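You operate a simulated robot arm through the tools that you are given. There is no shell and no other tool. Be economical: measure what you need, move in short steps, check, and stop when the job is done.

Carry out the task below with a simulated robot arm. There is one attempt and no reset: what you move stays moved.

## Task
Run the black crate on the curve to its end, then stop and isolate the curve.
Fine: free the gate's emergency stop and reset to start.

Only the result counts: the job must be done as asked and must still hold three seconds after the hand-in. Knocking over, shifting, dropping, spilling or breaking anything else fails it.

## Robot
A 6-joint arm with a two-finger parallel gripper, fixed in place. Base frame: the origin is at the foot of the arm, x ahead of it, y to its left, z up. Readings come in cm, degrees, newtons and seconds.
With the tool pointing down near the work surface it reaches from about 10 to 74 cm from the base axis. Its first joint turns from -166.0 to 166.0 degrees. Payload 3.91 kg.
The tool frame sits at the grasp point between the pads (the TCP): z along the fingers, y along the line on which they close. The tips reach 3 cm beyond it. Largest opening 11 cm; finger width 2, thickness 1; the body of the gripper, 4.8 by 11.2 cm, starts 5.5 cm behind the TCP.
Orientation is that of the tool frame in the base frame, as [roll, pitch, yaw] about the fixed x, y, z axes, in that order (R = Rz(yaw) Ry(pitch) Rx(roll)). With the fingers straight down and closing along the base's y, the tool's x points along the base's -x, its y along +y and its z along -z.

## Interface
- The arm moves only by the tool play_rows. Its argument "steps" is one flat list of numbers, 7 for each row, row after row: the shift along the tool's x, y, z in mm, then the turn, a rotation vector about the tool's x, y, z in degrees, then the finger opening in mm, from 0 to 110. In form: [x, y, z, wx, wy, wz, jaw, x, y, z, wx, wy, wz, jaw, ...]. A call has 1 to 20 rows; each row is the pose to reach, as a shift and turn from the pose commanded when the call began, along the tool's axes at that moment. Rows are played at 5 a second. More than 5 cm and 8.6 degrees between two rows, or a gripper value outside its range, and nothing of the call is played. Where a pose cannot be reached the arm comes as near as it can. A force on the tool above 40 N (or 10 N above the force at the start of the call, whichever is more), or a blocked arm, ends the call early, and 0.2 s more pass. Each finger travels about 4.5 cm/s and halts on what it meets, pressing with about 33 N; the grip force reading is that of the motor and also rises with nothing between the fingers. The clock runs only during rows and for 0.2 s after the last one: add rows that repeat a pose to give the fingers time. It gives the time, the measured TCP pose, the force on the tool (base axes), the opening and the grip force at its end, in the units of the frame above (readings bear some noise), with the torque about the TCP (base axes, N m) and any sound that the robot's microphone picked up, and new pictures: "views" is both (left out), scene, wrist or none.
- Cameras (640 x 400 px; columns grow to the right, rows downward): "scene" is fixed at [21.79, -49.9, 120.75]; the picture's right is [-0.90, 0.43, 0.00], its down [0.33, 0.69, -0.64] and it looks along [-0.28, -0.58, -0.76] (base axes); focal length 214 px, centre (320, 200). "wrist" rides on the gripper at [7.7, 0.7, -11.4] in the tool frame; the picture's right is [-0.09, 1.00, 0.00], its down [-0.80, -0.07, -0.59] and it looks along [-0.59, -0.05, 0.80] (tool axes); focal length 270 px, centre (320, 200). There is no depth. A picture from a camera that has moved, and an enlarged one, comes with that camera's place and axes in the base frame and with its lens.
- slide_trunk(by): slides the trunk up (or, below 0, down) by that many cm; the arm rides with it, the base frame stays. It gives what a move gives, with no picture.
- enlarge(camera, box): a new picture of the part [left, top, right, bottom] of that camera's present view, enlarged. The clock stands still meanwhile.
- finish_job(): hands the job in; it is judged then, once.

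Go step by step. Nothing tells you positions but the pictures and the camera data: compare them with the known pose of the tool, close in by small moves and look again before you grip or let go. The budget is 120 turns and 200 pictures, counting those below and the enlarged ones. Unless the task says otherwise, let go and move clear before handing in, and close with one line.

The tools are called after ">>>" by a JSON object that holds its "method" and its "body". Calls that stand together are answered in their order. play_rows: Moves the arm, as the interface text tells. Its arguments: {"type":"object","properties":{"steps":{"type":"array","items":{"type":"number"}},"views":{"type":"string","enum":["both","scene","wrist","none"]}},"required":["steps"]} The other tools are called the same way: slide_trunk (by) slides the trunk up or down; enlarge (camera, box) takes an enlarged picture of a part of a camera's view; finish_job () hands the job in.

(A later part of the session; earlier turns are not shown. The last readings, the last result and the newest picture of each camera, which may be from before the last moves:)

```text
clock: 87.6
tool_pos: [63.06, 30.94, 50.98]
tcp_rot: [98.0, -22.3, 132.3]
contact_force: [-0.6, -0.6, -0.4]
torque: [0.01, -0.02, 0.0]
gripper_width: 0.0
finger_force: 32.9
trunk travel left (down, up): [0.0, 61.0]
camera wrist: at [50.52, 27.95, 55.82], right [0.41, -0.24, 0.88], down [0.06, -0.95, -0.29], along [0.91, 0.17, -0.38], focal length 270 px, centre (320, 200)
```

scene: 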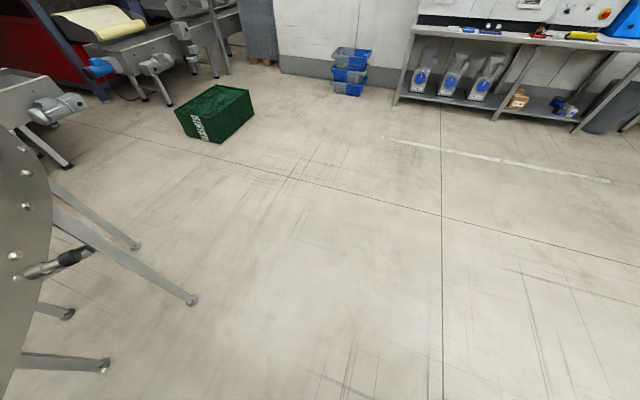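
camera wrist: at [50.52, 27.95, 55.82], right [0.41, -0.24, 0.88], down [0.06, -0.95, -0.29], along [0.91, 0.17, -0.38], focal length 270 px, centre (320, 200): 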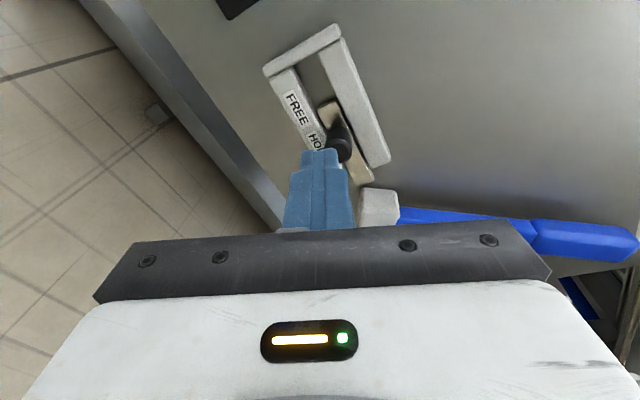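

Bolt is back at HOLD. Now RESET, then START.

>>> {"method": "play_rows", "body": {"steps": [43, -10, -14, 0, 0, 0, 0, 85, -20, -24, 0, 0, 0, 0, 128, -31, -24, 0, 0, 0, 0, 171, -41, -24, 0, 0, 0, 0, 213, -52, -22, 0, 0, 0, 0, 256, -62, -21, 0, 0, 0, 0, 256, -62, -21, 0, 0, 0, 0], "views": "wrist"}}

```text
clock: 89.2
tool_pos: [43.38, 48.25, 55.28]
tcp_rot: [98.0, -22.4, 132.4]
contact_force: [-0.3, -0.2, -0.3]
torque: [-0.01, 0.01, -0.01]
gripper_width: 0.0
finger_force: 32.9
trunk travel left (down, up): [0.0, 61.0]
camera wrist: at [30.88, 45.17, 60.22], right [0.41, -0.24, 0.88], down [0.06, -0.95, -0.29], along [0.91, 0.17, -0.38], focal length 270 px, centre (320, 200)
```

wrist: 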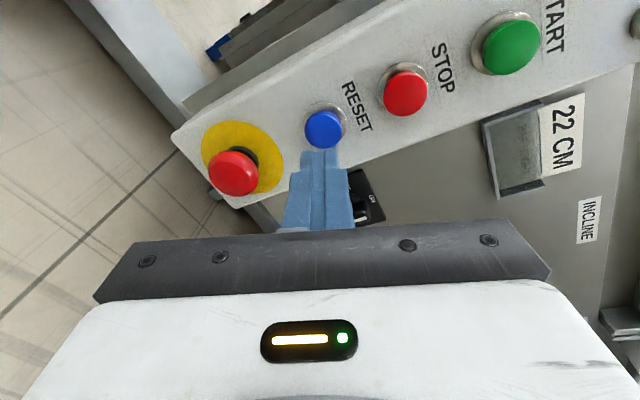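

>>> {"method": "play_rows", "body": {"steps": [0, 0, 22, 0, 0, 0, 0, 0, 0, 34, 0, 0, 0, 0, 0, 0, 40, 0, 0, 0, 0, 0, 0, 18, 0, 0, 0, 0, 15, 35, 5, 0, 0, 0, 0, 30, 70, 0, 0, 0, 0, 0, 44, 106, -6, 0, 0, 0, 0, 44, 106, 10, 0, 0, 0, 0, 44, 106, 20, 0, 0, 0, 0, 44, 106, 25, 0, 0, 0, 0, 44, 106, 2, 0, 0, 0, 0], "views": "wrist"}}

>>> {"method": "enlarge", "body": {"camera": "scene", "box": [0, 0, 8, 400]}}

```text
clock: 91.6
tool_pos: [44.59, 49.22, 66.55]
tcp_rot: [98.1, -22.3, 132.3]
contact_force: [-0.3, 0.1, -0.2]
torque: [0.04, 0.01, 0.01]
gripper_width: 0.01
finger_force: 32.9
trunk travel left (down, up): [0.0, 61.0]
heard: click, click
camera wrist: at [32.03, 46.3, 71.46], right [0.41, -0.24, 0.88], down [0.06, -0.95, -0.29], along [0.91, 0.17, -0.38], focal length 270 px, centre (320, 200)
```

wrist: 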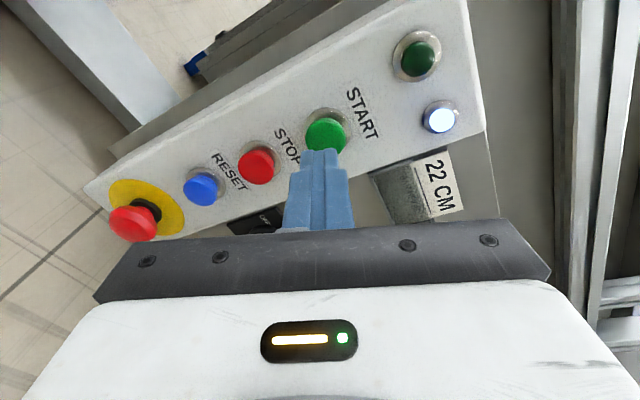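

```text
1.00 times, centred on (4, 200) of scene (not enlarged: the box is as wide or as high as the picture)
camera zoom: at [21.79, -49.9, 120.75], right [-0.9, 0.43, 0.0], down [0.33, 0.69, -0.64], along [-0.28, -0.58, -0.76], focal length 214 px, centre (636, 200)
```

zoom: 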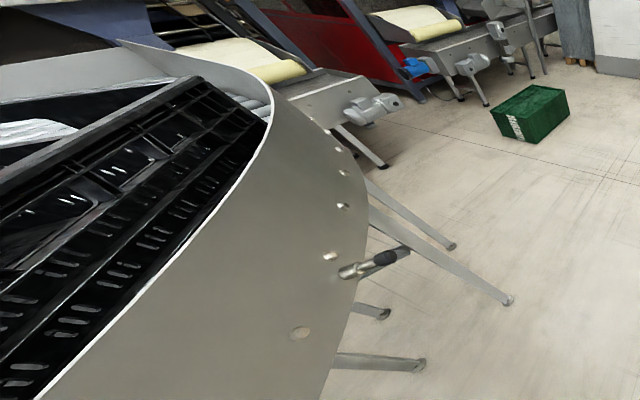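

Still not running. Either the bar height (22 cm card) or a second emergency stop on the gate frame could be the interlock, so I'll back off, raise the trunk and inspect the gate.

>>> {"method": "play_rows", "body": {"steps": [0, 0, -40, 0, 0, 0, 0, 0, 0, -80, 0, 0, 0, 0, 0, 0, -120, 0, 0, 0, 0, 0, 0, -120, 0, 0, 0, 0], "views": "none"}}

>>> {"method": "slide_trunk", "body": {"by": 61}}

>>> {"method": "enlarge", "body": {"camera": "wrist", "box": [0, 0, 640, 4]}}

>>> {"method": "enlarge", "body": {"camera": "wrist", "box": [632, 0, 640, 400]}}

```text
clock: 92.6
tool_pos: [36.17, 40.69, 68.33]
tcp_rot: [98.0, -22.5, 132.4]
contact_force: [0.8, -0.2, 0.1]
torque: [0.0, -0.02, -0.02]
gripper_width: 0.01
finger_force: 33.1
trunk travel left (down, up): [0.0, 61.0]
```

```text
refused: 61 is not a number from -40 to 40
```

```text
1.00 times, centred on (320, 2) of wrist (not enlarged: the box is as wide or as high as the picture)
camera zoom: at [23.67, 37.71, 73.08], right [0.41, -0.24, 0.88], down [0.06, -0.95, -0.29], along [0.91, 0.17, -0.38], focal length 270 px, centre (320, 398)
```

zoom: 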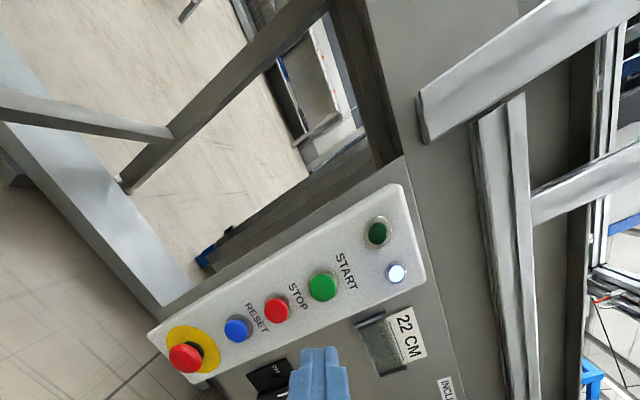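

```text
1.00 times, centred on (636, 200) of wrist (not enlarged: the box is as wide or as high as the picture)
camera zoom: at [23.67, 37.71, 73.08], right [0.41, -0.24, 0.88], down [0.06, -0.95, -0.29], along [0.91, 0.17, -0.38], focal length 270 px, centre (4, 200)
```

zoom: 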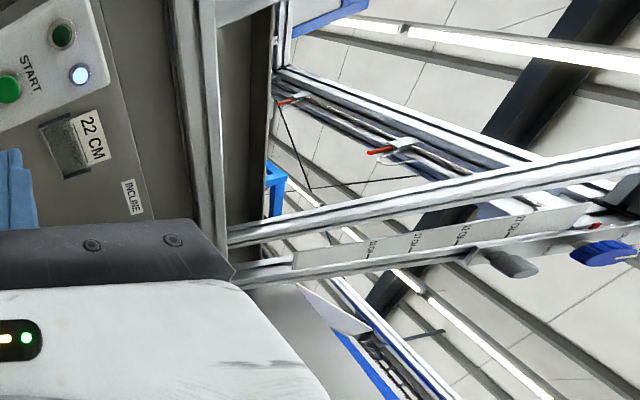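

>>> {"method": "slide_trunk", "body": {"by": 40}}

>>> {"method": "play_rows", "body": {"steps": [0, 0, 0, 0, 0, 8, 0, 0, 0, 0, 0, 0, 16, 0, 0, 0, 0, 0, 0, 24, 0, 0, 0, 0, 0, 0, 32, 0, 0, 0, 0, 0, 0, 40, 0, 0, 0, 0, 0, 0, 48, 0, 0, 0, 0, 0, 0, 55, 0], "views": "wrist"}}

>>> {"method": "enlarge", "body": {"camera": "wrist", "box": [0, 0, 640, 4]}}

>>> {"method": "enlarge", "body": {"camera": "wrist", "box": [632, 0, 640, 400]}}

```text
clock: 96.4
tool_pos: [36.21, 40.75, 108.31]
tcp_rot: [98.0, -22.3, 132.3]
contact_force: [0.4, 0.2, -0.1]
torque: [-0.02, -0.03, -0.02]
gripper_width: 0.0
finger_force: 33.1
trunk travel left (down, up): [-40.0, 21.0]
```

```text
clock: 98.0
tool_pos: [36.23, 40.74, 108.25]
tcp_rot: [121.3, -75.5, 104.9]
contact_force: [-0.6, 0.1, -0.2]
torque: [-0.02, 0.01, -0.01]
gripper_width: 0.0
finger_force: 32.9
trunk travel left (down, up): [-40.0, 21.0]
camera wrist: at [28.23, 33.99, 117.13], right [0.72, -0.68, 0.13], down [-0.41, -0.57, -0.71], along [0.56, 0.46, -0.69], focal length 270 px, centre (320, 200)
```

wrist: 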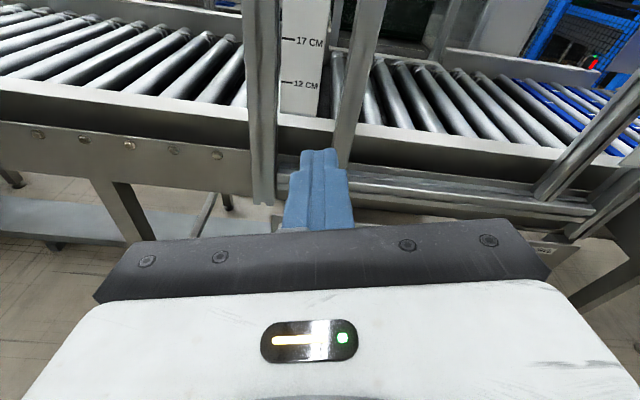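

```text
1.00 times, centred on (320, 2) of wrist (not enlarged: the box is as wide or as high as the picture)
camera zoom: at [28.23, 33.99, 117.13], right [0.72, -0.68, 0.13], down [-0.41, -0.57, -0.71], along [0.56, 0.46, -0.69], focal length 270 px, centre (320, 398)
```

zoom: 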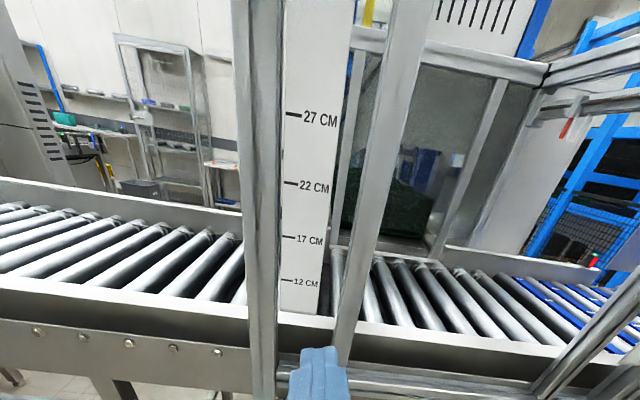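

```text
1.00 times, centred on (636, 200) of wrist (not enlarged: the box is as wide or as high as the picture)
camera zoom: at [28.23, 33.99, 117.13], right [0.72, -0.68, 0.13], down [-0.41, -0.57, -0.71], along [0.56, 0.46, -0.69], focal length 270 px, centre (4, 200)
```

zoom: 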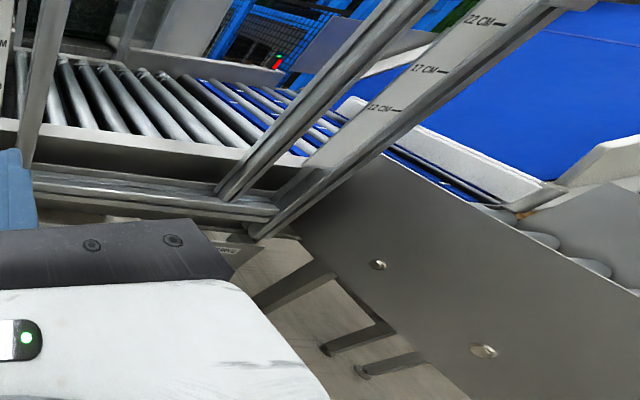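

>>> {"method": "play_rows", "body": {"steps": [0, 0, -15, 0, 8, 0, 0, 0, 0, -30, 0, 16, 0, 0, 0, 0, -45, 0, 24, 0, 0, 0, 0, -60, 0, 32, 0, 0, 0, 0, -60, 0, 32, 0, 0], "views": "wrist"}}

>>> {"method": "enlarge", "body": {"camera": "wrist", "box": [0, 0, 640, 4]}}

>>> {"method": "enlarge", "body": {"camera": "wrist", "box": [632, 0, 640, 400]}}

```text
clock: 99.2
tool_pos: [33.96, 39.1, 109.28]
tcp_rot: [27.8, -62.8, -158.0]
contact_force: [0.4, 0.4, -0.6]
torque: [0.01, 0.0, -0.02]
gripper_width: 0.01
finger_force: 33.5
out of reach, approached as far as the arm can: row 2, 3, 4, 5
trunk travel left (down, up): [-40.0, 21.0]
camera wrist: at [24.75, 28.95, 111.42], right [0.75, -0.65, 0.13], down [-0.04, -0.25, -0.97], along [0.66, 0.72, -0.21], focal length 270 px, centre (320, 200)
```

wrist: 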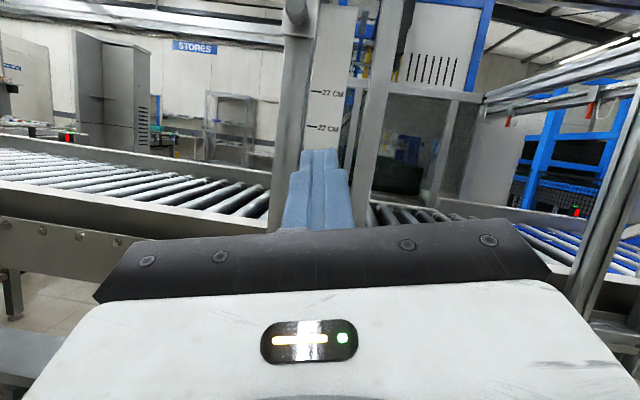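

```text
1.00 times, centred on (320, 2) of wrist (not enlarged: the box is as wide or as high as the picture)
camera zoom: at [24.75, 28.95, 111.42], right [0.75, -0.65, 0.13], down [-0.04, -0.25, -0.97], along [0.66, 0.72, -0.21], focal length 270 px, centre (320, 398)
```

zoom: 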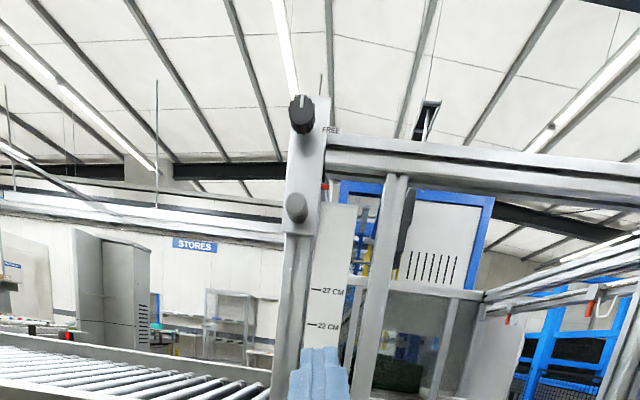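

```text
1.00 times, centred on (636, 200) of wrist (not enlarged: the box is as wide or as high as the picture)
camera zoom: at [24.75, 28.95, 111.42], right [0.75, -0.65, 0.13], down [-0.04, -0.25, -0.97], along [0.66, 0.72, -0.21], focal length 270 px, centre (4, 200)
```

zoom: 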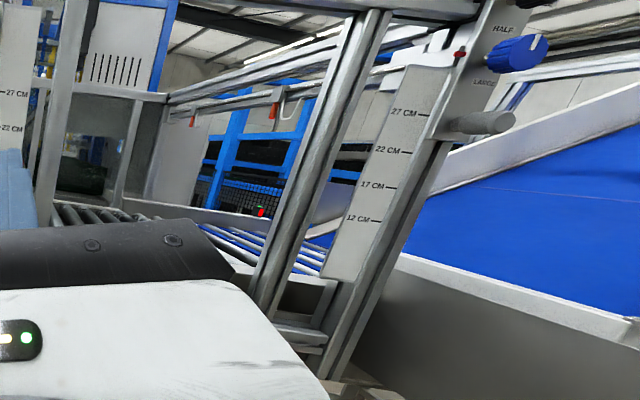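

>>> {"method": "enlarge", "body": {"camera": "wrist", "box": [500, 160, 640, 250]}}

>>> {"method": "enlarge", "body": {"camera": "scene", "box": [0, 230, 120, 305]}}

>>> {"method": "enlarge", "body": {"camera": "wrist", "box": [0, 0, 8, 400]}}

```text
4.44 times, centred on (570, 205) of wrist
camera zoom: at [24.75, 28.95, 111.42], right [0.75, -0.65, 0.13], down [-0.04, -0.25, -0.97], along [0.66, 0.72, -0.21], focal length 1201 px, centre (-791, 178)
```

zoom: 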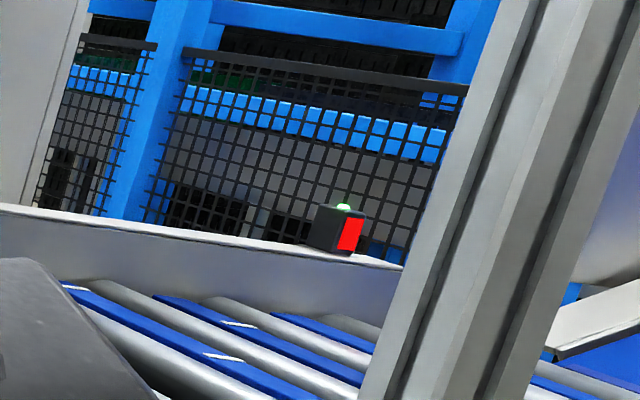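

```text
5.33 times, centred on (60, 268) of scene
camera zoom: at [21.79, -49.9, 120.75], right [-0.9, 0.43, 0.0], down [0.33, 0.69, -0.64], along [-0.28, -0.58, -0.76], focal length 1144 px, centre (1707, -160)
```

zoom: 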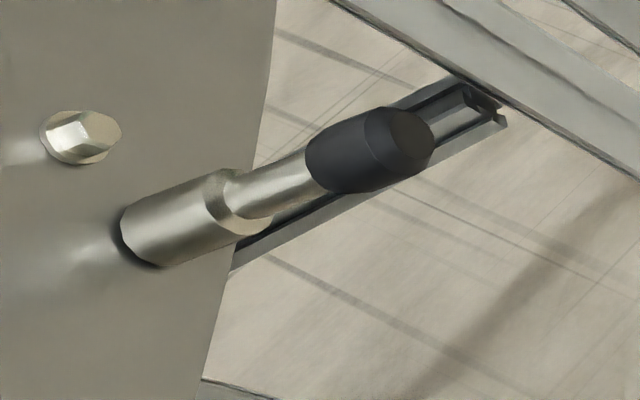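

```text
1.00 times, centred on (4, 200) of wrist (not enlarged: the box is as wide or as high as the picture)
camera zoom: at [24.75, 28.95, 111.42], right [0.75, -0.65, 0.13], down [-0.04, -0.25, -0.97], along [0.66, 0.72, -0.21], focal length 270 px, centre (636, 200)
```

zoom: 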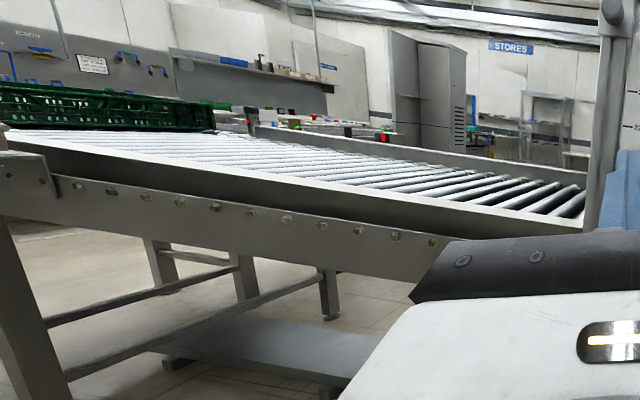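

Measuring the emergency stop's protrusion in the earlier pictures: it sticks out the same (~2 cm) now as at the start, so my twist may not have released it (no click either). I'll go back down for a close look.

>>> {"method": "play_rows", "body": {"steps": [0, 0, 0, 0, -8, -8, 40, 0, 0, 0, 0, -14, -14, 80, 0, 0, 0, 0, -20, -20, 80, 0, 0, 0, 0, -25, -25, 80, 0, 0, 0, 0, -25, -25, 80], "views": "none"}}

>>> {"method": "slide_trunk", "body": {"by": -40}}

>>> {"method": "enlarge", "body": {"camera": "wrist", "box": [0, 0, 640, 400]}}

```text
refused: row 1 steps farther than a row can; nothing moved
```

```text
clock: 103.1
tool_pos: [33.84, 39.0, 69.27]
tcp_rot: [27.9, -62.7, -158.0]
contact_force: [0.6, -0.5, 0.3]
torque: [0.02, 0.01, 0.0]
gripper_width: 0.0
finger_force: 32.4
trunk travel left (down, up): [0.0, 61.0]
```

```text
1.00 times, centred on (320, 200) of wrist (not enlarged: the box is as wide or as high as the picture)
camera zoom: at [24.74, 28.95, 71.44], right [0.75, -0.65, 0.13], down [-0.04, -0.25, -0.97], along [0.66, 0.72, -0.21], focal length 270 px, centre (320, 200)
```

zoom: 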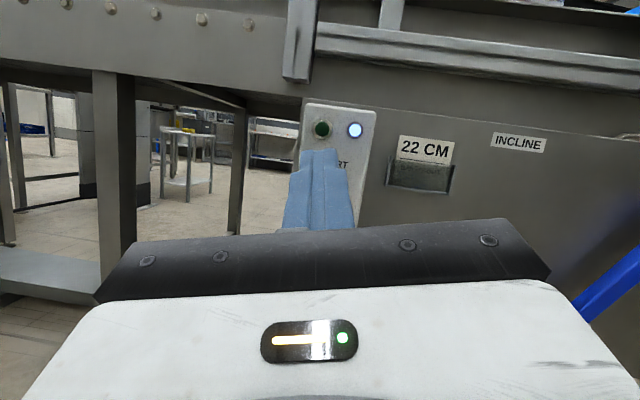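

>>> {"method": "play_rows", "body": {"steps": [0, 0, 0, 0, -8, 0, 60, 0, 0, 0, 0, -16, 0, 80, 0, 0, 0, 0, -24, 0, 80, 0, 0, 0, 0, -24, 0, 80], "views": "none"}}

>>> {"method": "play_rows", "body": {"steps": [0, 0, 0, 0, 0, -8, 80, 0, 0, 0, 0, 0, -16, 80, 0, 0, 0, 0, 0, -24, 80, 0, 0, 0, 0, 0, -32, 80, 0, 0, 0, 0, 0, -40, 80, 0, 0, 0, 0, 0, -48, 80, 0, 0, 0, 0, 0, -56, 80, 0, 0, 0, 0, 0, -64, 80, 0, 0, 0, 0, 0, -72, 80, 0, 0, 0, 0, 0, -80, 80, 0, 0, 0, 0, 0, -88, 80, 0, 0, 0, 0, 0, -88, 80], "views": "wrist"}}

```text
clock: 104.1
tool_pos: [33.91, 39.1, 69.33]
tcp_rot: [88.5, -77.7, 138.6]
contact_force: [0.0, -0.2, -0.5]
torque: [-0.01, -0.01, 0.04]
gripper_width: 8.03
finger_force: 0.1
out of reach, approached as far as the arm can: row 1
trunk travel left (down, up): [0.0, 61.0]
```

```text
clock: 106.7
tool_pos: [33.93, 39.07, 69.21]
tcp_rot: [89.6, 10.4, 137.2]
contact_force: [-0.6, 0.7, -0.1]
torque: [0.0, 0.02, 0.05]
gripper_width: 8.01
finger_force: 0.0
trunk travel left (down, up): [0.0, 61.0]
camera wrist: at [20.46, 35.88, 68.24], right [-0.07, 0.06, 1.0], down [0.18, -0.98, 0.07], along [0.98, 0.19, 0.06], focal length 270 px, centre (320, 200)
```

wrist: 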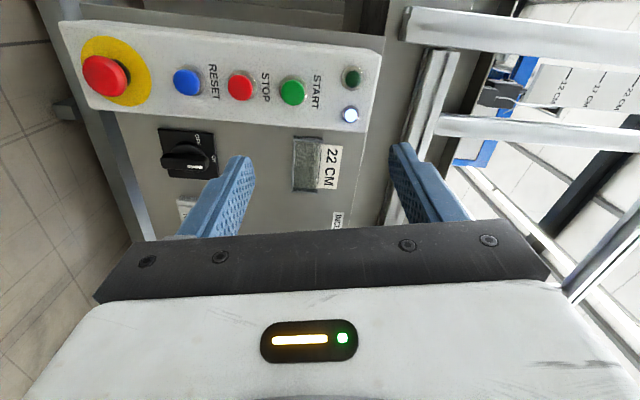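

>>> {"method": "play_rows", "body": {"steps": [6, -37, 10, 0, 0, 0, 80, 12, -74, 25, 0, 0, 0, 80, 18, -111, 45, 0, 0, 0, 80, 24, -148, 70, 0, 0, 0, 80, 30, -185, 100, 0, 0, 0, 80, 36, -222, 132, 0, 0, 0, 80, 36, -222, 132, 0, 0, 0, 80], "views": "wrist"}}

>>> {"method": "enlarge", "body": {"camera": "wrist", "box": [240, 80, 400, 180]}}

```text
clock: 108.3
tool_pos: [43.21, 48.6, 46.74]
tcp_rot: [89.7, 10.3, 137.1]
contact_force: [-0.4, -0.1, -0.5]
torque: [0.02, 0.01, -0.02]
gripper_width: 7.98
finger_force: 0.1
trunk travel left (down, up): [0.0, 61.0]
camera wrist: at [29.85, 45.34, 45.76], right [-0.07, 0.06, 1.0], down [0.18, -0.98, 0.07], along [0.98, 0.19, 0.06], focal length 270 px, centre (320, 200)
```

wrist: 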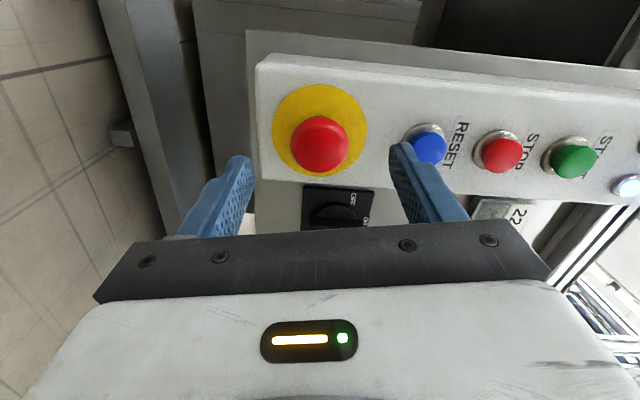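

```text
4.00 times, centred on (320, 130) of wrist
camera zoom: at [29.85, 45.34, 45.76], right [-0.07, 0.06, 1.0], down [0.18, -0.98, 0.07], along [0.98, 0.19, 0.06], focal length 1081 px, centre (320, 480)
```

zoom: 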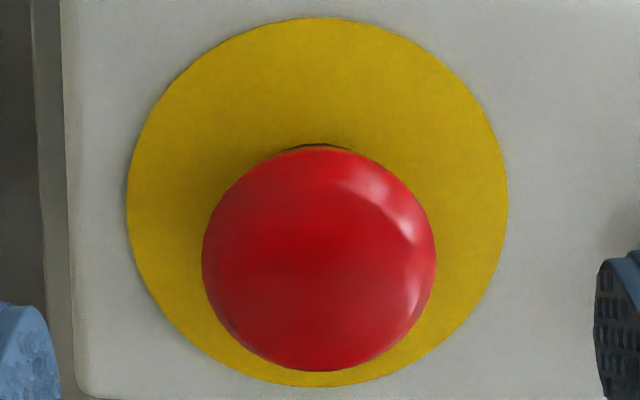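

>>> {"method": "play_rows", "body": {"steps": [-4, 0, 25, 0, 0, 0, 80, -4, 0, 43, 0, 0, 0, 80, -4, 0, 43, 0, 0, 0, 50, -4, 0, 43, 0, 0, 0, 25, -4, 0, 43, 0, 0, 0, 25, -4, 0, 43, 0, 0, 0, 25], "views": "wrist"}}

```text
clock: 109.7
tool_pos: [46.53, 51.48, 46.82]
tcp_rot: [89.6, 10.3, 137.1]
contact_force: [2.0, -0.8, -5.7]
torque: [-0.12, 0.03, -0.01]
gripper_width: 3.91
finger_force: 45.4
trunk travel left (down, up): [0.0, 61.0]
camera wrist: at [33.06, 48.22, 45.83], right [-0.07, 0.06, 1.0], down [0.18, -0.98, 0.07], along [0.98, 0.19, 0.06], focal length 270 px, centre (320, 200)
```

wrist: 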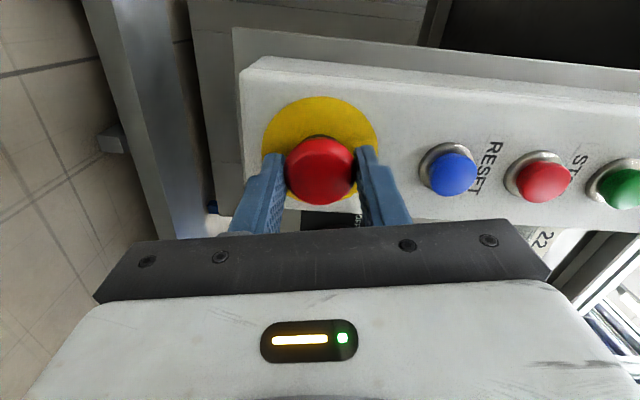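

Good grip. Twisting clockwise by up to 70°, watching torque and sound.

>>> {"method": "play_rows", "body": {"steps": [0, 0, 0, 0, 0, 6, 25, 0, 0, 0, 0, 0, 12, 25, 0, 0, 0, 0, 0, 18, 25, 0, 0, 0, 0, 0, 24, 25, 0, 0, 0, 0, 0, 30, 25, 0, 0, 0, 0, 0, 36, 25, 0, 0, 0, 0, 0, 42, 25, 0, 0, 0, 0, 0, 48, 25, 0, 0, 0, 0, 0, 54, 25, 0, 0, 0, 0, 0, 60, 25, 0, 0, 0, 0, 0, 66, 25, 0, 0, 0, 0, 0, 70, 25], "views": "none"}}

```text
clock: 112.3
tool_pos: [46.49, 51.56, 46.88]
tcp_rot: [89.2, -59.6, 138.0]
contact_force: [-5.6, 4.0, -7.2]
torque: [-0.58, -0.44, 0.19]
gripper_width: 3.91
finger_force: 44.5
trunk travel left (down, up): [0.0, 61.0]
```

>>> {"method": "play_rows", "body": {"steps": [0, 0, -3, 0, 0, 0, 25, 0, 0, -6, 0, 0, 0, 25, 0, 0, -9, 0, 0, 0, 25], "views": "wrist"}}

```text
clock: 113.1
tool_pos: [45.81, 50.72, 46.94]
tcp_rot: [89.1, -59.6, 137.9]
contact_force: [-10.1, 2.0, -1.4]
torque: [0.08, 0.05, 0.36]
gripper_width: 3.93
finger_force: 44.9
trunk travel left (down, up): [0.0, 61.0]
camera wrist: at [35.57, 44.58, 53.68], right [0.66, -0.62, 0.43], down [-0.15, -0.67, -0.73], along [0.73, 0.42, -0.53], focal length 270 px, centre (320, 200)
```

wrist: 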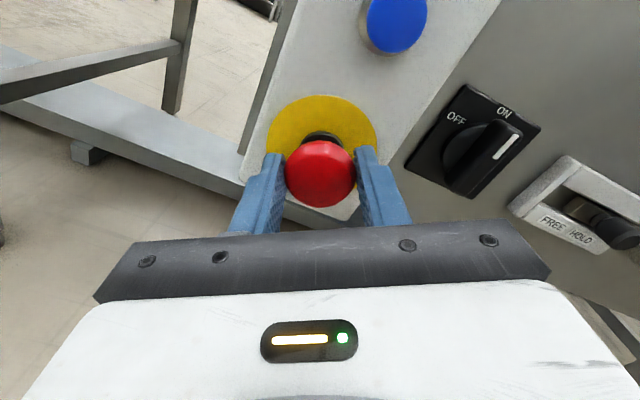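

The head clearly came outward with the pull. Releasing and checking whether it stays out.

>>> {"method": "play_rows", "body": {"steps": [0, 0, 0, 0, 0, 0, 50, 0, 0, 0, 0, 0, 0, 80, 0, 0, -10, 0, 0, 0, 80, 0, 0, -35, 0, 0, 0, 80, 0, 0, -35, 0, 0, 0, 80], "views": "wrist"}}

>>> {"method": "enlarge", "body": {"camera": "wrist", "box": [240, 80, 400, 180]}}

```text
clock: 114.3
tool_pos: [43.56, 48.27, 46.93]
tcp_rot: [89.2, -59.6, 137.9]
contact_force: [0.7, 0.4, -0.3]
torque: [-0.01, -0.02, 0.05]
gripper_width: 8.0
finger_force: 0.0
trunk travel left (down, up): [0.0, 61.0]
camera wrist: at [33.27, 42.01, 53.66], right [0.66, -0.62, 0.43], down [-0.15, -0.67, -0.73], along [0.74, 0.42, -0.53], focal length 270 px, centre (320, 200)
```

wrist: 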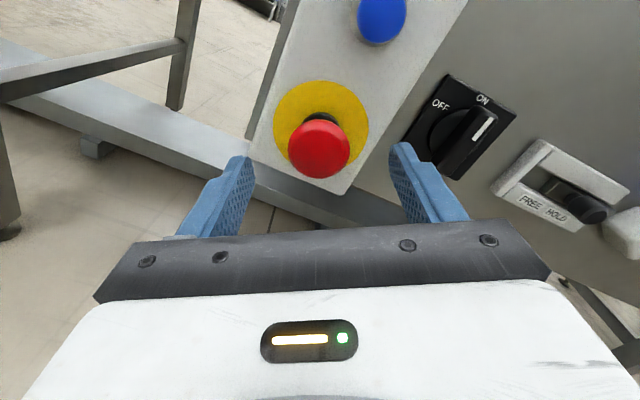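

```text
4.00 times, centred on (320, 130) of wrist
camera zoom: at [33.27, 42.01, 53.66], right [0.66, -0.62, 0.43], down [-0.15, -0.67, -0.73], along [0.74, 0.42, -0.53], focal length 1081 px, centre (320, 480)
```

zoom: 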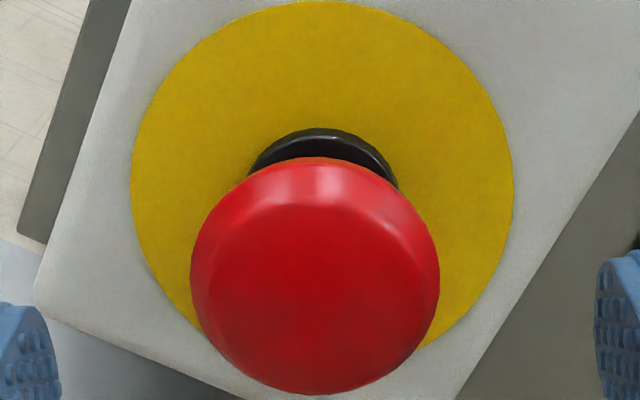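

It stayed out, about 9 mm further than before, so it's now released. RESET again, then START.

>>> {"method": "play_rows", "body": {"steps": [0, 0, -15, 0, 0, 0, 50, 35, 21, -15, 0, 0, 0, 20, 69, 42, -1, 0, 0, 0, 0, 69, 42, -1, 0, 0, 0, 0, 69, 42, -1, 0, 0, 0, 0], "views": "wrist"}}

```text
clock: 115.5
tool_pos: [43.41, 47.96, 54.91]
tcp_rot: [89.2, -59.5, 137.9]
contact_force: [0.1, -0.1, -0.7]
torque: [-0.03, -0.01, 0.02]
gripper_width: 0.01
finger_force: 23.7
trunk travel left (down, up): [0.0, 61.0]
camera wrist: at [33.23, 41.8, 61.69], right [0.66, -0.62, 0.43], down [-0.15, -0.67, -0.73], along [0.74, 0.42, -0.53], focal length 270 px, centre (320, 200)
```

wrist: 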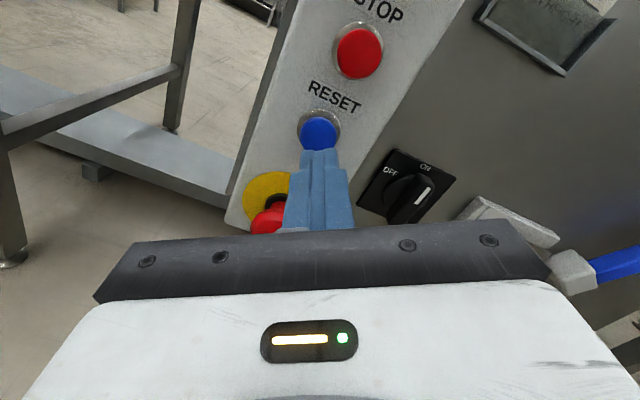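

>>> {"method": "play_rows", "body": {"steps": [0, 0, 25, 0, 0, 0, 0, 0, 0, 36, 0, 0, 0, 0, 0, 0, 42, 0, 0, 0, 0, 0, 0, 20, 0, 0, 0, 0, 30, 18, 10, 0, 0, 0, 0, 65, 38, 5, 0, 0, 0, 0, 98, 58, 5, 0, 0, 0, 0], "views": "wrist"}}

```text
clock: 117.1
tool_pos: [43.93, 48.23, 66.29]
tcp_rot: [89.3, -59.7, 137.9]
contact_force: [-0.2, 0.7, -0.4]
torque: [0.03, 0.01, 0.02]
gripper_width: 0.0
finger_force: 33.0
trunk travel left (down, up): [0.0, 61.0]
heard: click
camera wrist: at [33.61, 42.04, 73.12], right [0.66, -0.62, 0.43], down [-0.15, -0.67, -0.73], along [0.73, 0.42, -0.53], focal length 270 px, centre (320, 200)
```

wrist: 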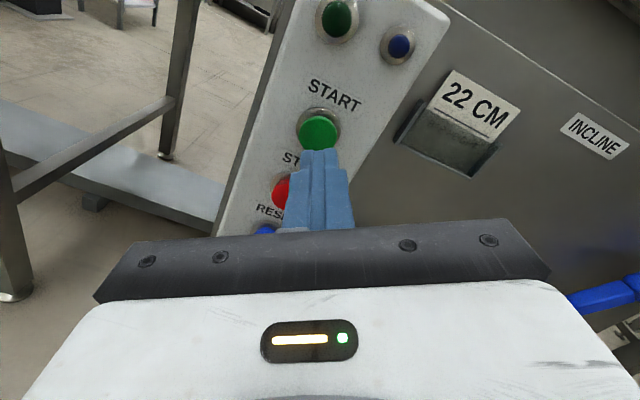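

The blue fault lamp went out, so the reset took. Pressing START.

>>> {"method": "play_rows", "body": {"steps": [0, 0, 20, 0, 0, 0, 0, 0, 0, 31, 0, 0, 0, 0, 0, 0, 37, 0, 0, 0, 0, 0, 0, 15, 0, 0, 0, 0], "views": "wrist"}}

>>> {"method": "enlarge", "body": {"camera": "scene", "box": [0, 0, 8, 400]}}

```text
clock: 118.1
tool_pos: [44.88, 49.38, 66.33]
tcp_rot: [89.2, -59.6, 137.9]
contact_force: [0.2, -0.7, 0.5]
torque: [0.06, -0.03, 0.03]
gripper_width: 0.0
finger_force: 32.6
trunk travel left (down, up): [0.0, 61.0]
heard: click
camera wrist: at [34.63, 43.14, 73.13], right [0.66, -0.62, 0.43], down [-0.15, -0.67, -0.73], along [0.74, 0.42, -0.53], focal length 270 px, centre (320, 200)
```

wrist: 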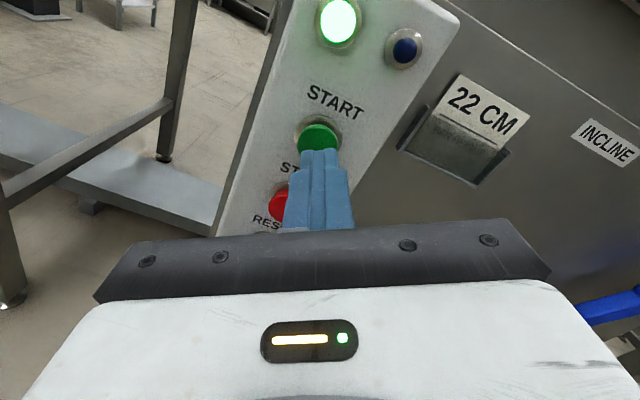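

```text
1.00 times, centred on (4, 200) of scene (not enlarged: the box is as wide or as high as the picture)
camera zoom: at [21.79, -49.9, 120.75], right [-0.9, 0.43, 0.0], down [0.33, 0.69, -0.64], along [-0.28, -0.58, -0.76], focal length 214 px, centre (636, 200)
```

zoom: 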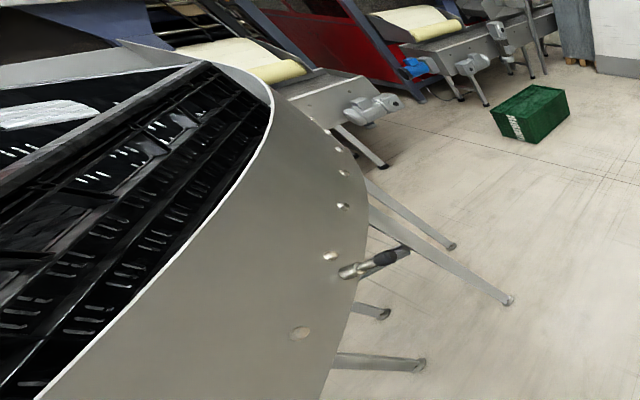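

It's running: green lamp on and the crate is moving. I'll go in front of STOP while watching.

>>> {"method": "play_rows", "body": {"steps": [-20, -12, 2, 0, 0, 0, 0, -49, -29, 2, 0, 0, 0, 0], "views": "wrist"}}

>>> {"method": "enlarge", "body": {"camera": "scene", "box": [0, 0, 8, 400]}}

```text
clock: 118.7
tool_pos: [45.08, 49.63, 60.7]
tcp_rot: [89.1, -59.7, 137.9]
contact_force: [-0.3, -1.0, 0.2]
torque: [0.03, 0.03, 0.02]
gripper_width: 0.0
finger_force: 32.9
trunk travel left (down, up): [0.0, 61.0]
camera wrist: at [34.82, 43.38, 67.42], right [0.66, -0.62, 0.43], down [-0.15, -0.67, -0.73], along [0.74, 0.42, -0.53], focal length 270 px, centre (320, 200)
```

wrist: 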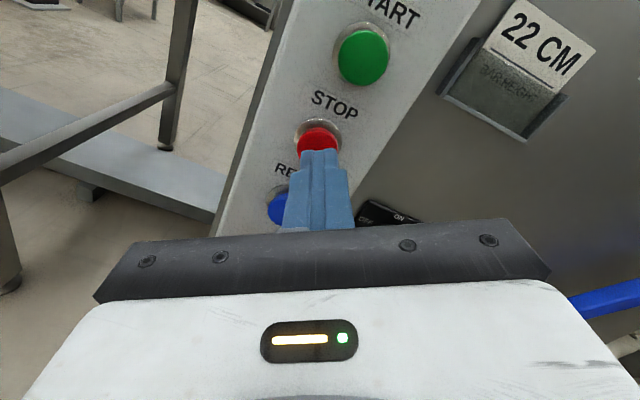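

```text
1.00 times, centred on (4, 200) of scene (not enlarged: the box is as wide or as high as the picture)
camera zoom: at [21.79, -49.9, 120.75], right [-0.9, 0.43, 0.0], down [0.33, 0.69, -0.64], along [-0.28, -0.58, -0.76], focal length 214 px, centre (636, 200)
```

zoom: 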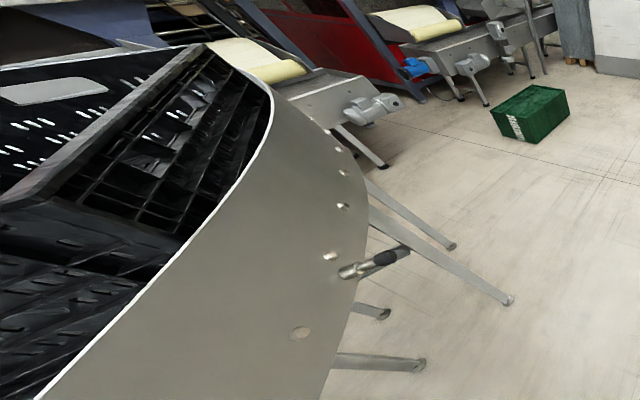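

The crate travels away toward the far end of the curve, visible in the scene picture. Waiting in short steps in front of STOP.

>>> {"method": "play_rows", "body": {"steps": [0, 0, 0, 0, 0, 0, 0, 0, 0, 0, 0, 0, 0, 0], "views": "none"}}

>>> {"method": "enlarge", "body": {"camera": "scene", "box": [0, 0, 8, 400]}}

```text
clock: 119.3
tool_pos: [45.08, 49.6, 60.68]
tcp_rot: [89.1, -59.8, 137.9]
contact_force: [-0.3, -0.6, 0.3]
torque: [-0.01, 0.01, 0.0]
gripper_width: 0.0
finger_force: 33.5
trunk travel left (down, up): [0.0, 61.0]
```

```text
1.00 times, centred on (4, 200) of scene (not enlarged: the box is as wide or as high as the picture)
camera zoom: at [21.79, -49.9, 120.75], right [-0.9, 0.43, 0.0], down [0.33, 0.69, -0.64], along [-0.28, -0.58, -0.76], focal length 214 px, centre (636, 200)
```

zoom: 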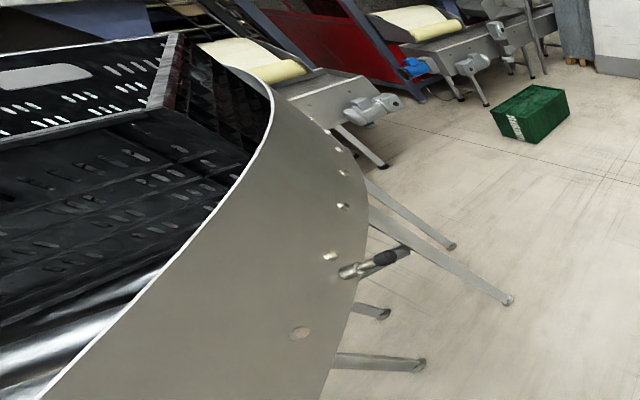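

>>> {"method": "play_rows", "body": {"steps": [0, 0, 0, 0, 0, 0, 0, 0, 0, 0, 0, 0, 0, 0], "views": "none"}}

>>> {"method": "enlarge", "body": {"camera": "scene", "box": [0, 0, 2, 220]}}

```text
clock: 119.9
tool_pos: [45.19, 49.59, 60.64]
tcp_rot: [89.1, -59.7, 137.9]
contact_force: [0.2, -0.1, 0.1]
torque: [0.0, -0.02, 0.02]
gripper_width: 0.0
finger_force: 32.8
trunk travel left (down, up): [0.0, 61.0]
```

```text
1.82 times, centred on (1, 110) of scene
camera zoom: at [21.79, -49.9, 120.75], right [-0.9, 0.43, 0.0], down [0.33, 0.69, -0.64], along [-0.28, -0.58, -0.76], focal length 390 px, centre (900, 364)
```

zoom: 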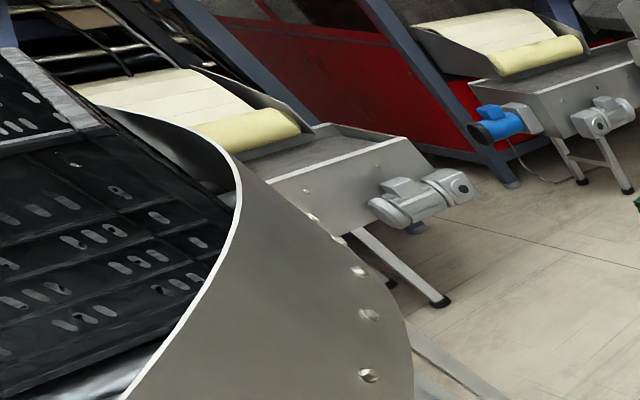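

>>> {"method": "enlarge", "body": {"camera": "scene", "box": [0, 0, 8, 400]}}

>>> {"method": "enlarge", "body": {"camera": "wrist", "box": [632, 0, 640, 400]}}

```text
1.00 times, centred on (4, 200) of scene (not enlarged: the box is as wide or as high as the picture)
camera zoom: at [21.79, -49.9, 120.75], right [-0.9, 0.43, 0.0], down [0.33, 0.69, -0.64], along [-0.28, -0.58, -0.76], focal length 214 px, centre (636, 200)
```

zoom: 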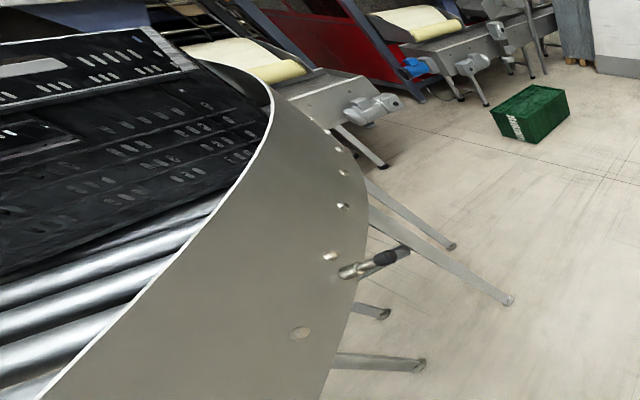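

```text
1.00 times, centred on (636, 200) of wrist (not enlarged: the box is as wide or as high as the picture)
camera zoom: at [34.83, 43.39, 67.41], right [0.66, -0.62, 0.43], down [-0.15, -0.67, -0.73], along [0.74, 0.42, -0.53], focal length 270 px, centre (4, 200)
```

zoom: 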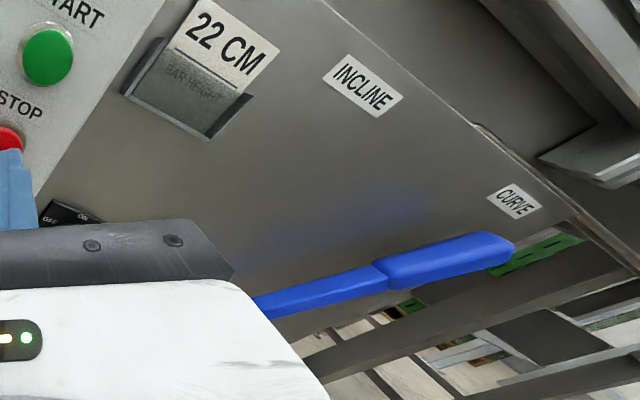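

>>> {"method": "play_rows", "body": {"steps": [0, 0, 0, 0, 0, 0, 0, 0, 0, 0, 0, 0, 0, 0, 0, 0, 0, 0, 0, 0, 0], "views": "none"}}

>>> {"method": "enlarge", "body": {"camera": "scene", "box": [0, 0, 8, 400]}}

```text
clock: 120.7
tool_pos: [45.12, 49.6, 60.67]
tcp_rot: [89.2, -59.7, 137.9]
contact_force: [0.5, -0.3, 0.6]
torque: [-0.03, 0.02, -0.04]
gripper_width: 0.01
finger_force: 33.3
trunk travel left (down, up): [0.0, 61.0]
```

```text
1.00 times, centred on (4, 200) of scene (not enlarged: the box is as wide or as high as the picture)
camera zoom: at [21.79, -49.9, 120.75], right [-0.9, 0.43, 0.0], down [0.33, 0.69, -0.64], along [-0.28, -0.58, -0.76], focal length 214 px, centre (636, 200)
```

zoom: 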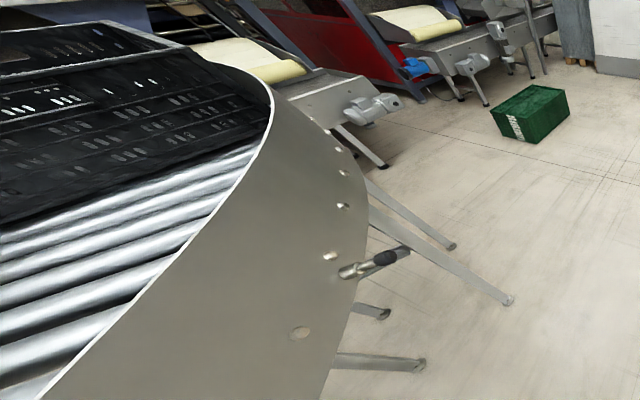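

>>> {"method": "play_rows", "body": {"steps": [0, 0, 0, 0, 0, 0, 0, 0, 0, 0, 0, 0, 0, 0, 0, 0, 0, 0, 0, 0, 0], "views": "none"}}

>>> {"method": "enlarge", "body": {"camera": "scene", "box": [0, 0, 8, 400]}}

```text
clock: 121.5
tool_pos: [45.02, 49.61, 60.64]
tcp_rot: [89.2, -59.7, 137.9]
contact_force: [0.0, -0.1, 0.3]
torque: [-0.02, -0.01, -0.01]
gripper_width: 0.0
finger_force: 33.3
trunk travel left (down, up): [0.0, 61.0]
```

```text
1.00 times, centred on (4, 200) of scene (not enlarged: the box is as wide or as high as the picture)
camera zoom: at [21.79, -49.9, 120.75], right [-0.9, 0.43, 0.0], down [0.33, 0.69, -0.64], along [-0.28, -0.58, -0.76], focal length 214 px, centre (636, 200)
```

zoom: 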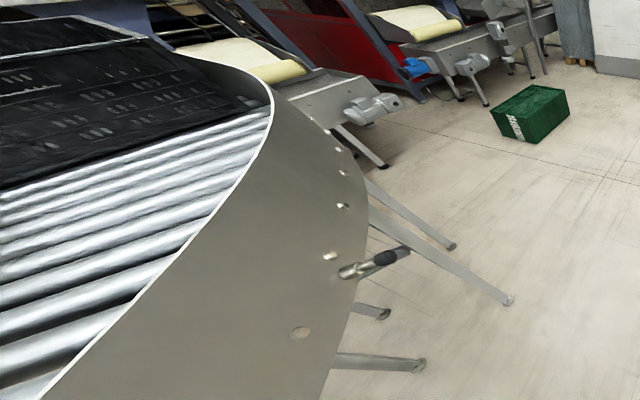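

>>> {"method": "play_rows", "body": {"steps": [0, 0, 0, 0, 0, 0, 0, 0, 0, 0, 0, 0, 0, 0, 0, 0, 0, 0, 0, 0, 0], "views": "none"}}

>>> {"method": "enlarge", "body": {"camera": "scene", "box": [0, 0, 8, 400]}}

>>> {"method": "enlarge", "body": {"camera": "scene", "box": [0, 0, 2, 150]}}

```text
clock: 122.3
tool_pos: [44.99, 49.68, 60.68]
tcp_rot: [89.1, -59.7, 137.9]
contact_force: [-0.2, -0.5, 0.5]
torque: [0.0, -0.02, -0.01]
gripper_width: 0.0
finger_force: 33.1
trunk travel left (down, up): [0.0, 61.0]
```

```text
1.00 times, centred on (4, 200) of scene (not enlarged: the box is as wide or as high as the picture)
camera zoom: at [21.79, -49.9, 120.75], right [-0.9, 0.43, 0.0], down [0.33, 0.69, -0.64], along [-0.28, -0.58, -0.76], focal length 214 px, centre (636, 200)
```

zoom: 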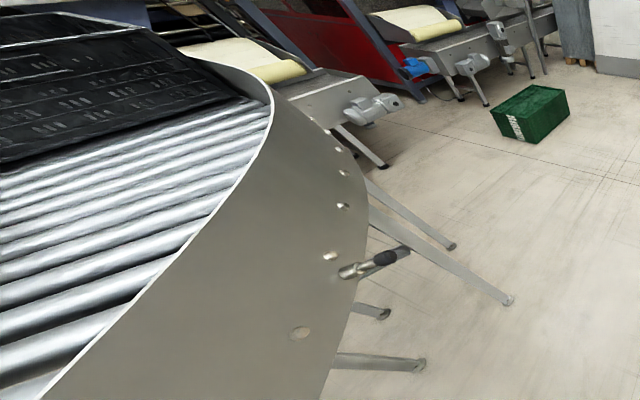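

```text
2.67 times, centred on (1, 75) of scene
camera zoom: at [21.79, -49.9, 120.75], right [-0.9, 0.43, 0.0], down [0.33, 0.69, -0.64], along [-0.28, -0.58, -0.76], focal length 572 px, centre (1171, 533)
```

zoom: 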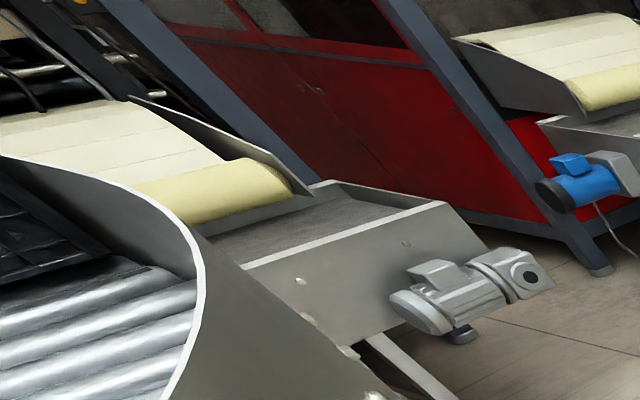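

The far end is out of view, so I'll stop now, look from above, and restart for whatever distance is left.

>>> {"method": "play_rows", "body": {"steps": [0, 0, 14, 0, 0, 0, 0, 0, 0, 22, 0, 0, 0, 0, 0, 0, 0, 0, 0, 0, 0], "views": "wrist"}}

>>> {"method": "enlarge", "body": {"camera": "scene", "box": [0, 0, 8, 400]}}

```text
clock: 123.1
tool_pos: [45.11, 49.62, 60.69]
tcp_rot: [89.2, -59.7, 138.0]
contact_force: [-1.1, 0.6, -0.8]
torque: [-0.02, 0.0, 0.04]
gripper_width: 0.01
finger_force: 32.7
trunk travel left (down, up): [0.0, 61.0]
heard: click
camera wrist: at [34.78, 43.43, 67.4], right [0.66, -0.62, 0.43], down [-0.15, -0.67, -0.73], along [0.74, 0.42, -0.53], focal length 270 px, centre (320, 200)
```

wrist: 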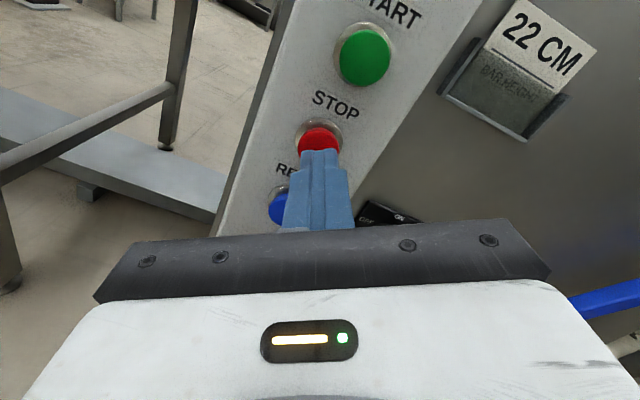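

```text
1.00 times, centred on (4, 200) of scene (not enlarged: the box is as wide or as high as the picture)
camera zoom: at [21.79, -49.9, 120.75], right [-0.9, 0.43, 0.0], down [0.33, 0.69, -0.64], along [-0.28, -0.58, -0.76], focal length 214 px, centre (636, 200)
```

zoom: 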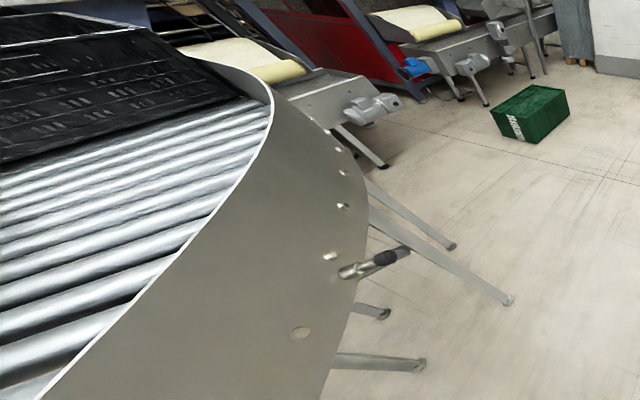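

>>> {"method": "enlarge", "body": {"camera": "scene", "box": [0, 0, 2, 150]}}

```text
2.67 times, centred on (1, 75) of scene
camera zoom: at [21.79, -49.9, 120.75], right [-0.9, 0.43, 0.0], down [0.33, 0.69, -0.64], along [-0.28, -0.58, -0.76], focal length 572 px, centre (1171, 533)
```

zoom: 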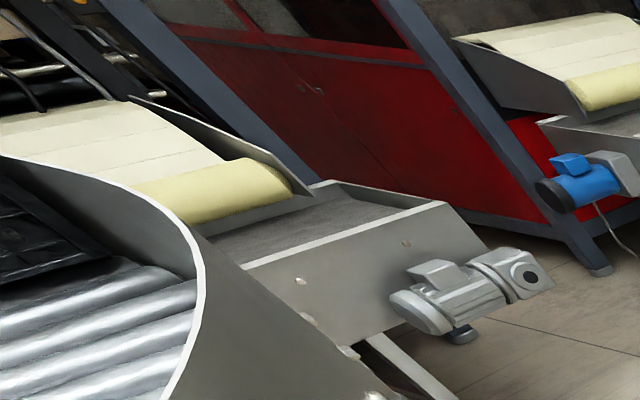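

The crate was already at rest at 122.3 s, before STOP took effect, so it has met something, presumably the end. I'll confirm from above before isolating.

>>> {"method": "play_rows", "body": {"steps": [0, 0, -40, 0, 0, 0, 0, 0, 0, -80, 0, 0, 0, 0, 0, 0, -120, 0, 0, 0, 0, 0, 0, -120, 0, 0, 0, 0], "views": "none"}}

>>> {"method": "slide_trunk", "body": {"by": 40}}

>>> {"method": "slide_trunk", "body": {"by": 21}}

>>> {"method": "enlarge", "body": {"camera": "wrist", "box": [632, 0, 640, 400]}}

```text
clock: 124.1
tool_pos: [36.86, 40.76, 60.72]
tcp_rot: [89.2, -59.7, 137.9]
contact_force: [-0.7, 0.8, 0.2]
torque: [-0.01, -0.02, -0.01]
gripper_width: 0.0
finger_force: 32.9
trunk travel left (down, up): [0.0, 61.0]
```

```text
clock: 127.9
tool_pos: [36.85, 40.83, 100.7]
tcp_rot: [89.2, -59.8, 137.9]
contact_force: [-0.7, 0.1, -0.3]
torque: [0.04, 0.0, 0.0]
gripper_width: 0.01
finger_force: 32.8
trunk travel left (down, up): [-40.0, 21.0]
```

```text
clock: 130.1
tool_pos: [36.77, 40.83, 121.73]
tcp_rot: [89.2, -59.7, 137.9]
contact_force: [0.1, -0.1, 0.2]
torque: [0.03, -0.02, -0.01]
gripper_width: 0.01
finger_force: 33.0
trunk travel left (down, up): [-61.0, 0.0]
```

```text
1.00 times, centred on (636, 200) of wrist (not enlarged: the box is as wide or as high as the picture)
camera zoom: at [26.56, 34.64, 128.39], right [0.66, -0.62, 0.43], down [-0.15, -0.67, -0.73], along [0.74, 0.42, -0.53], focal length 270 px, centre (4, 200)
```

zoom: 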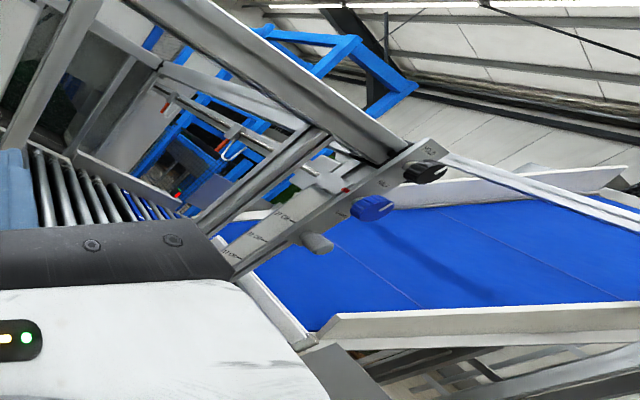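

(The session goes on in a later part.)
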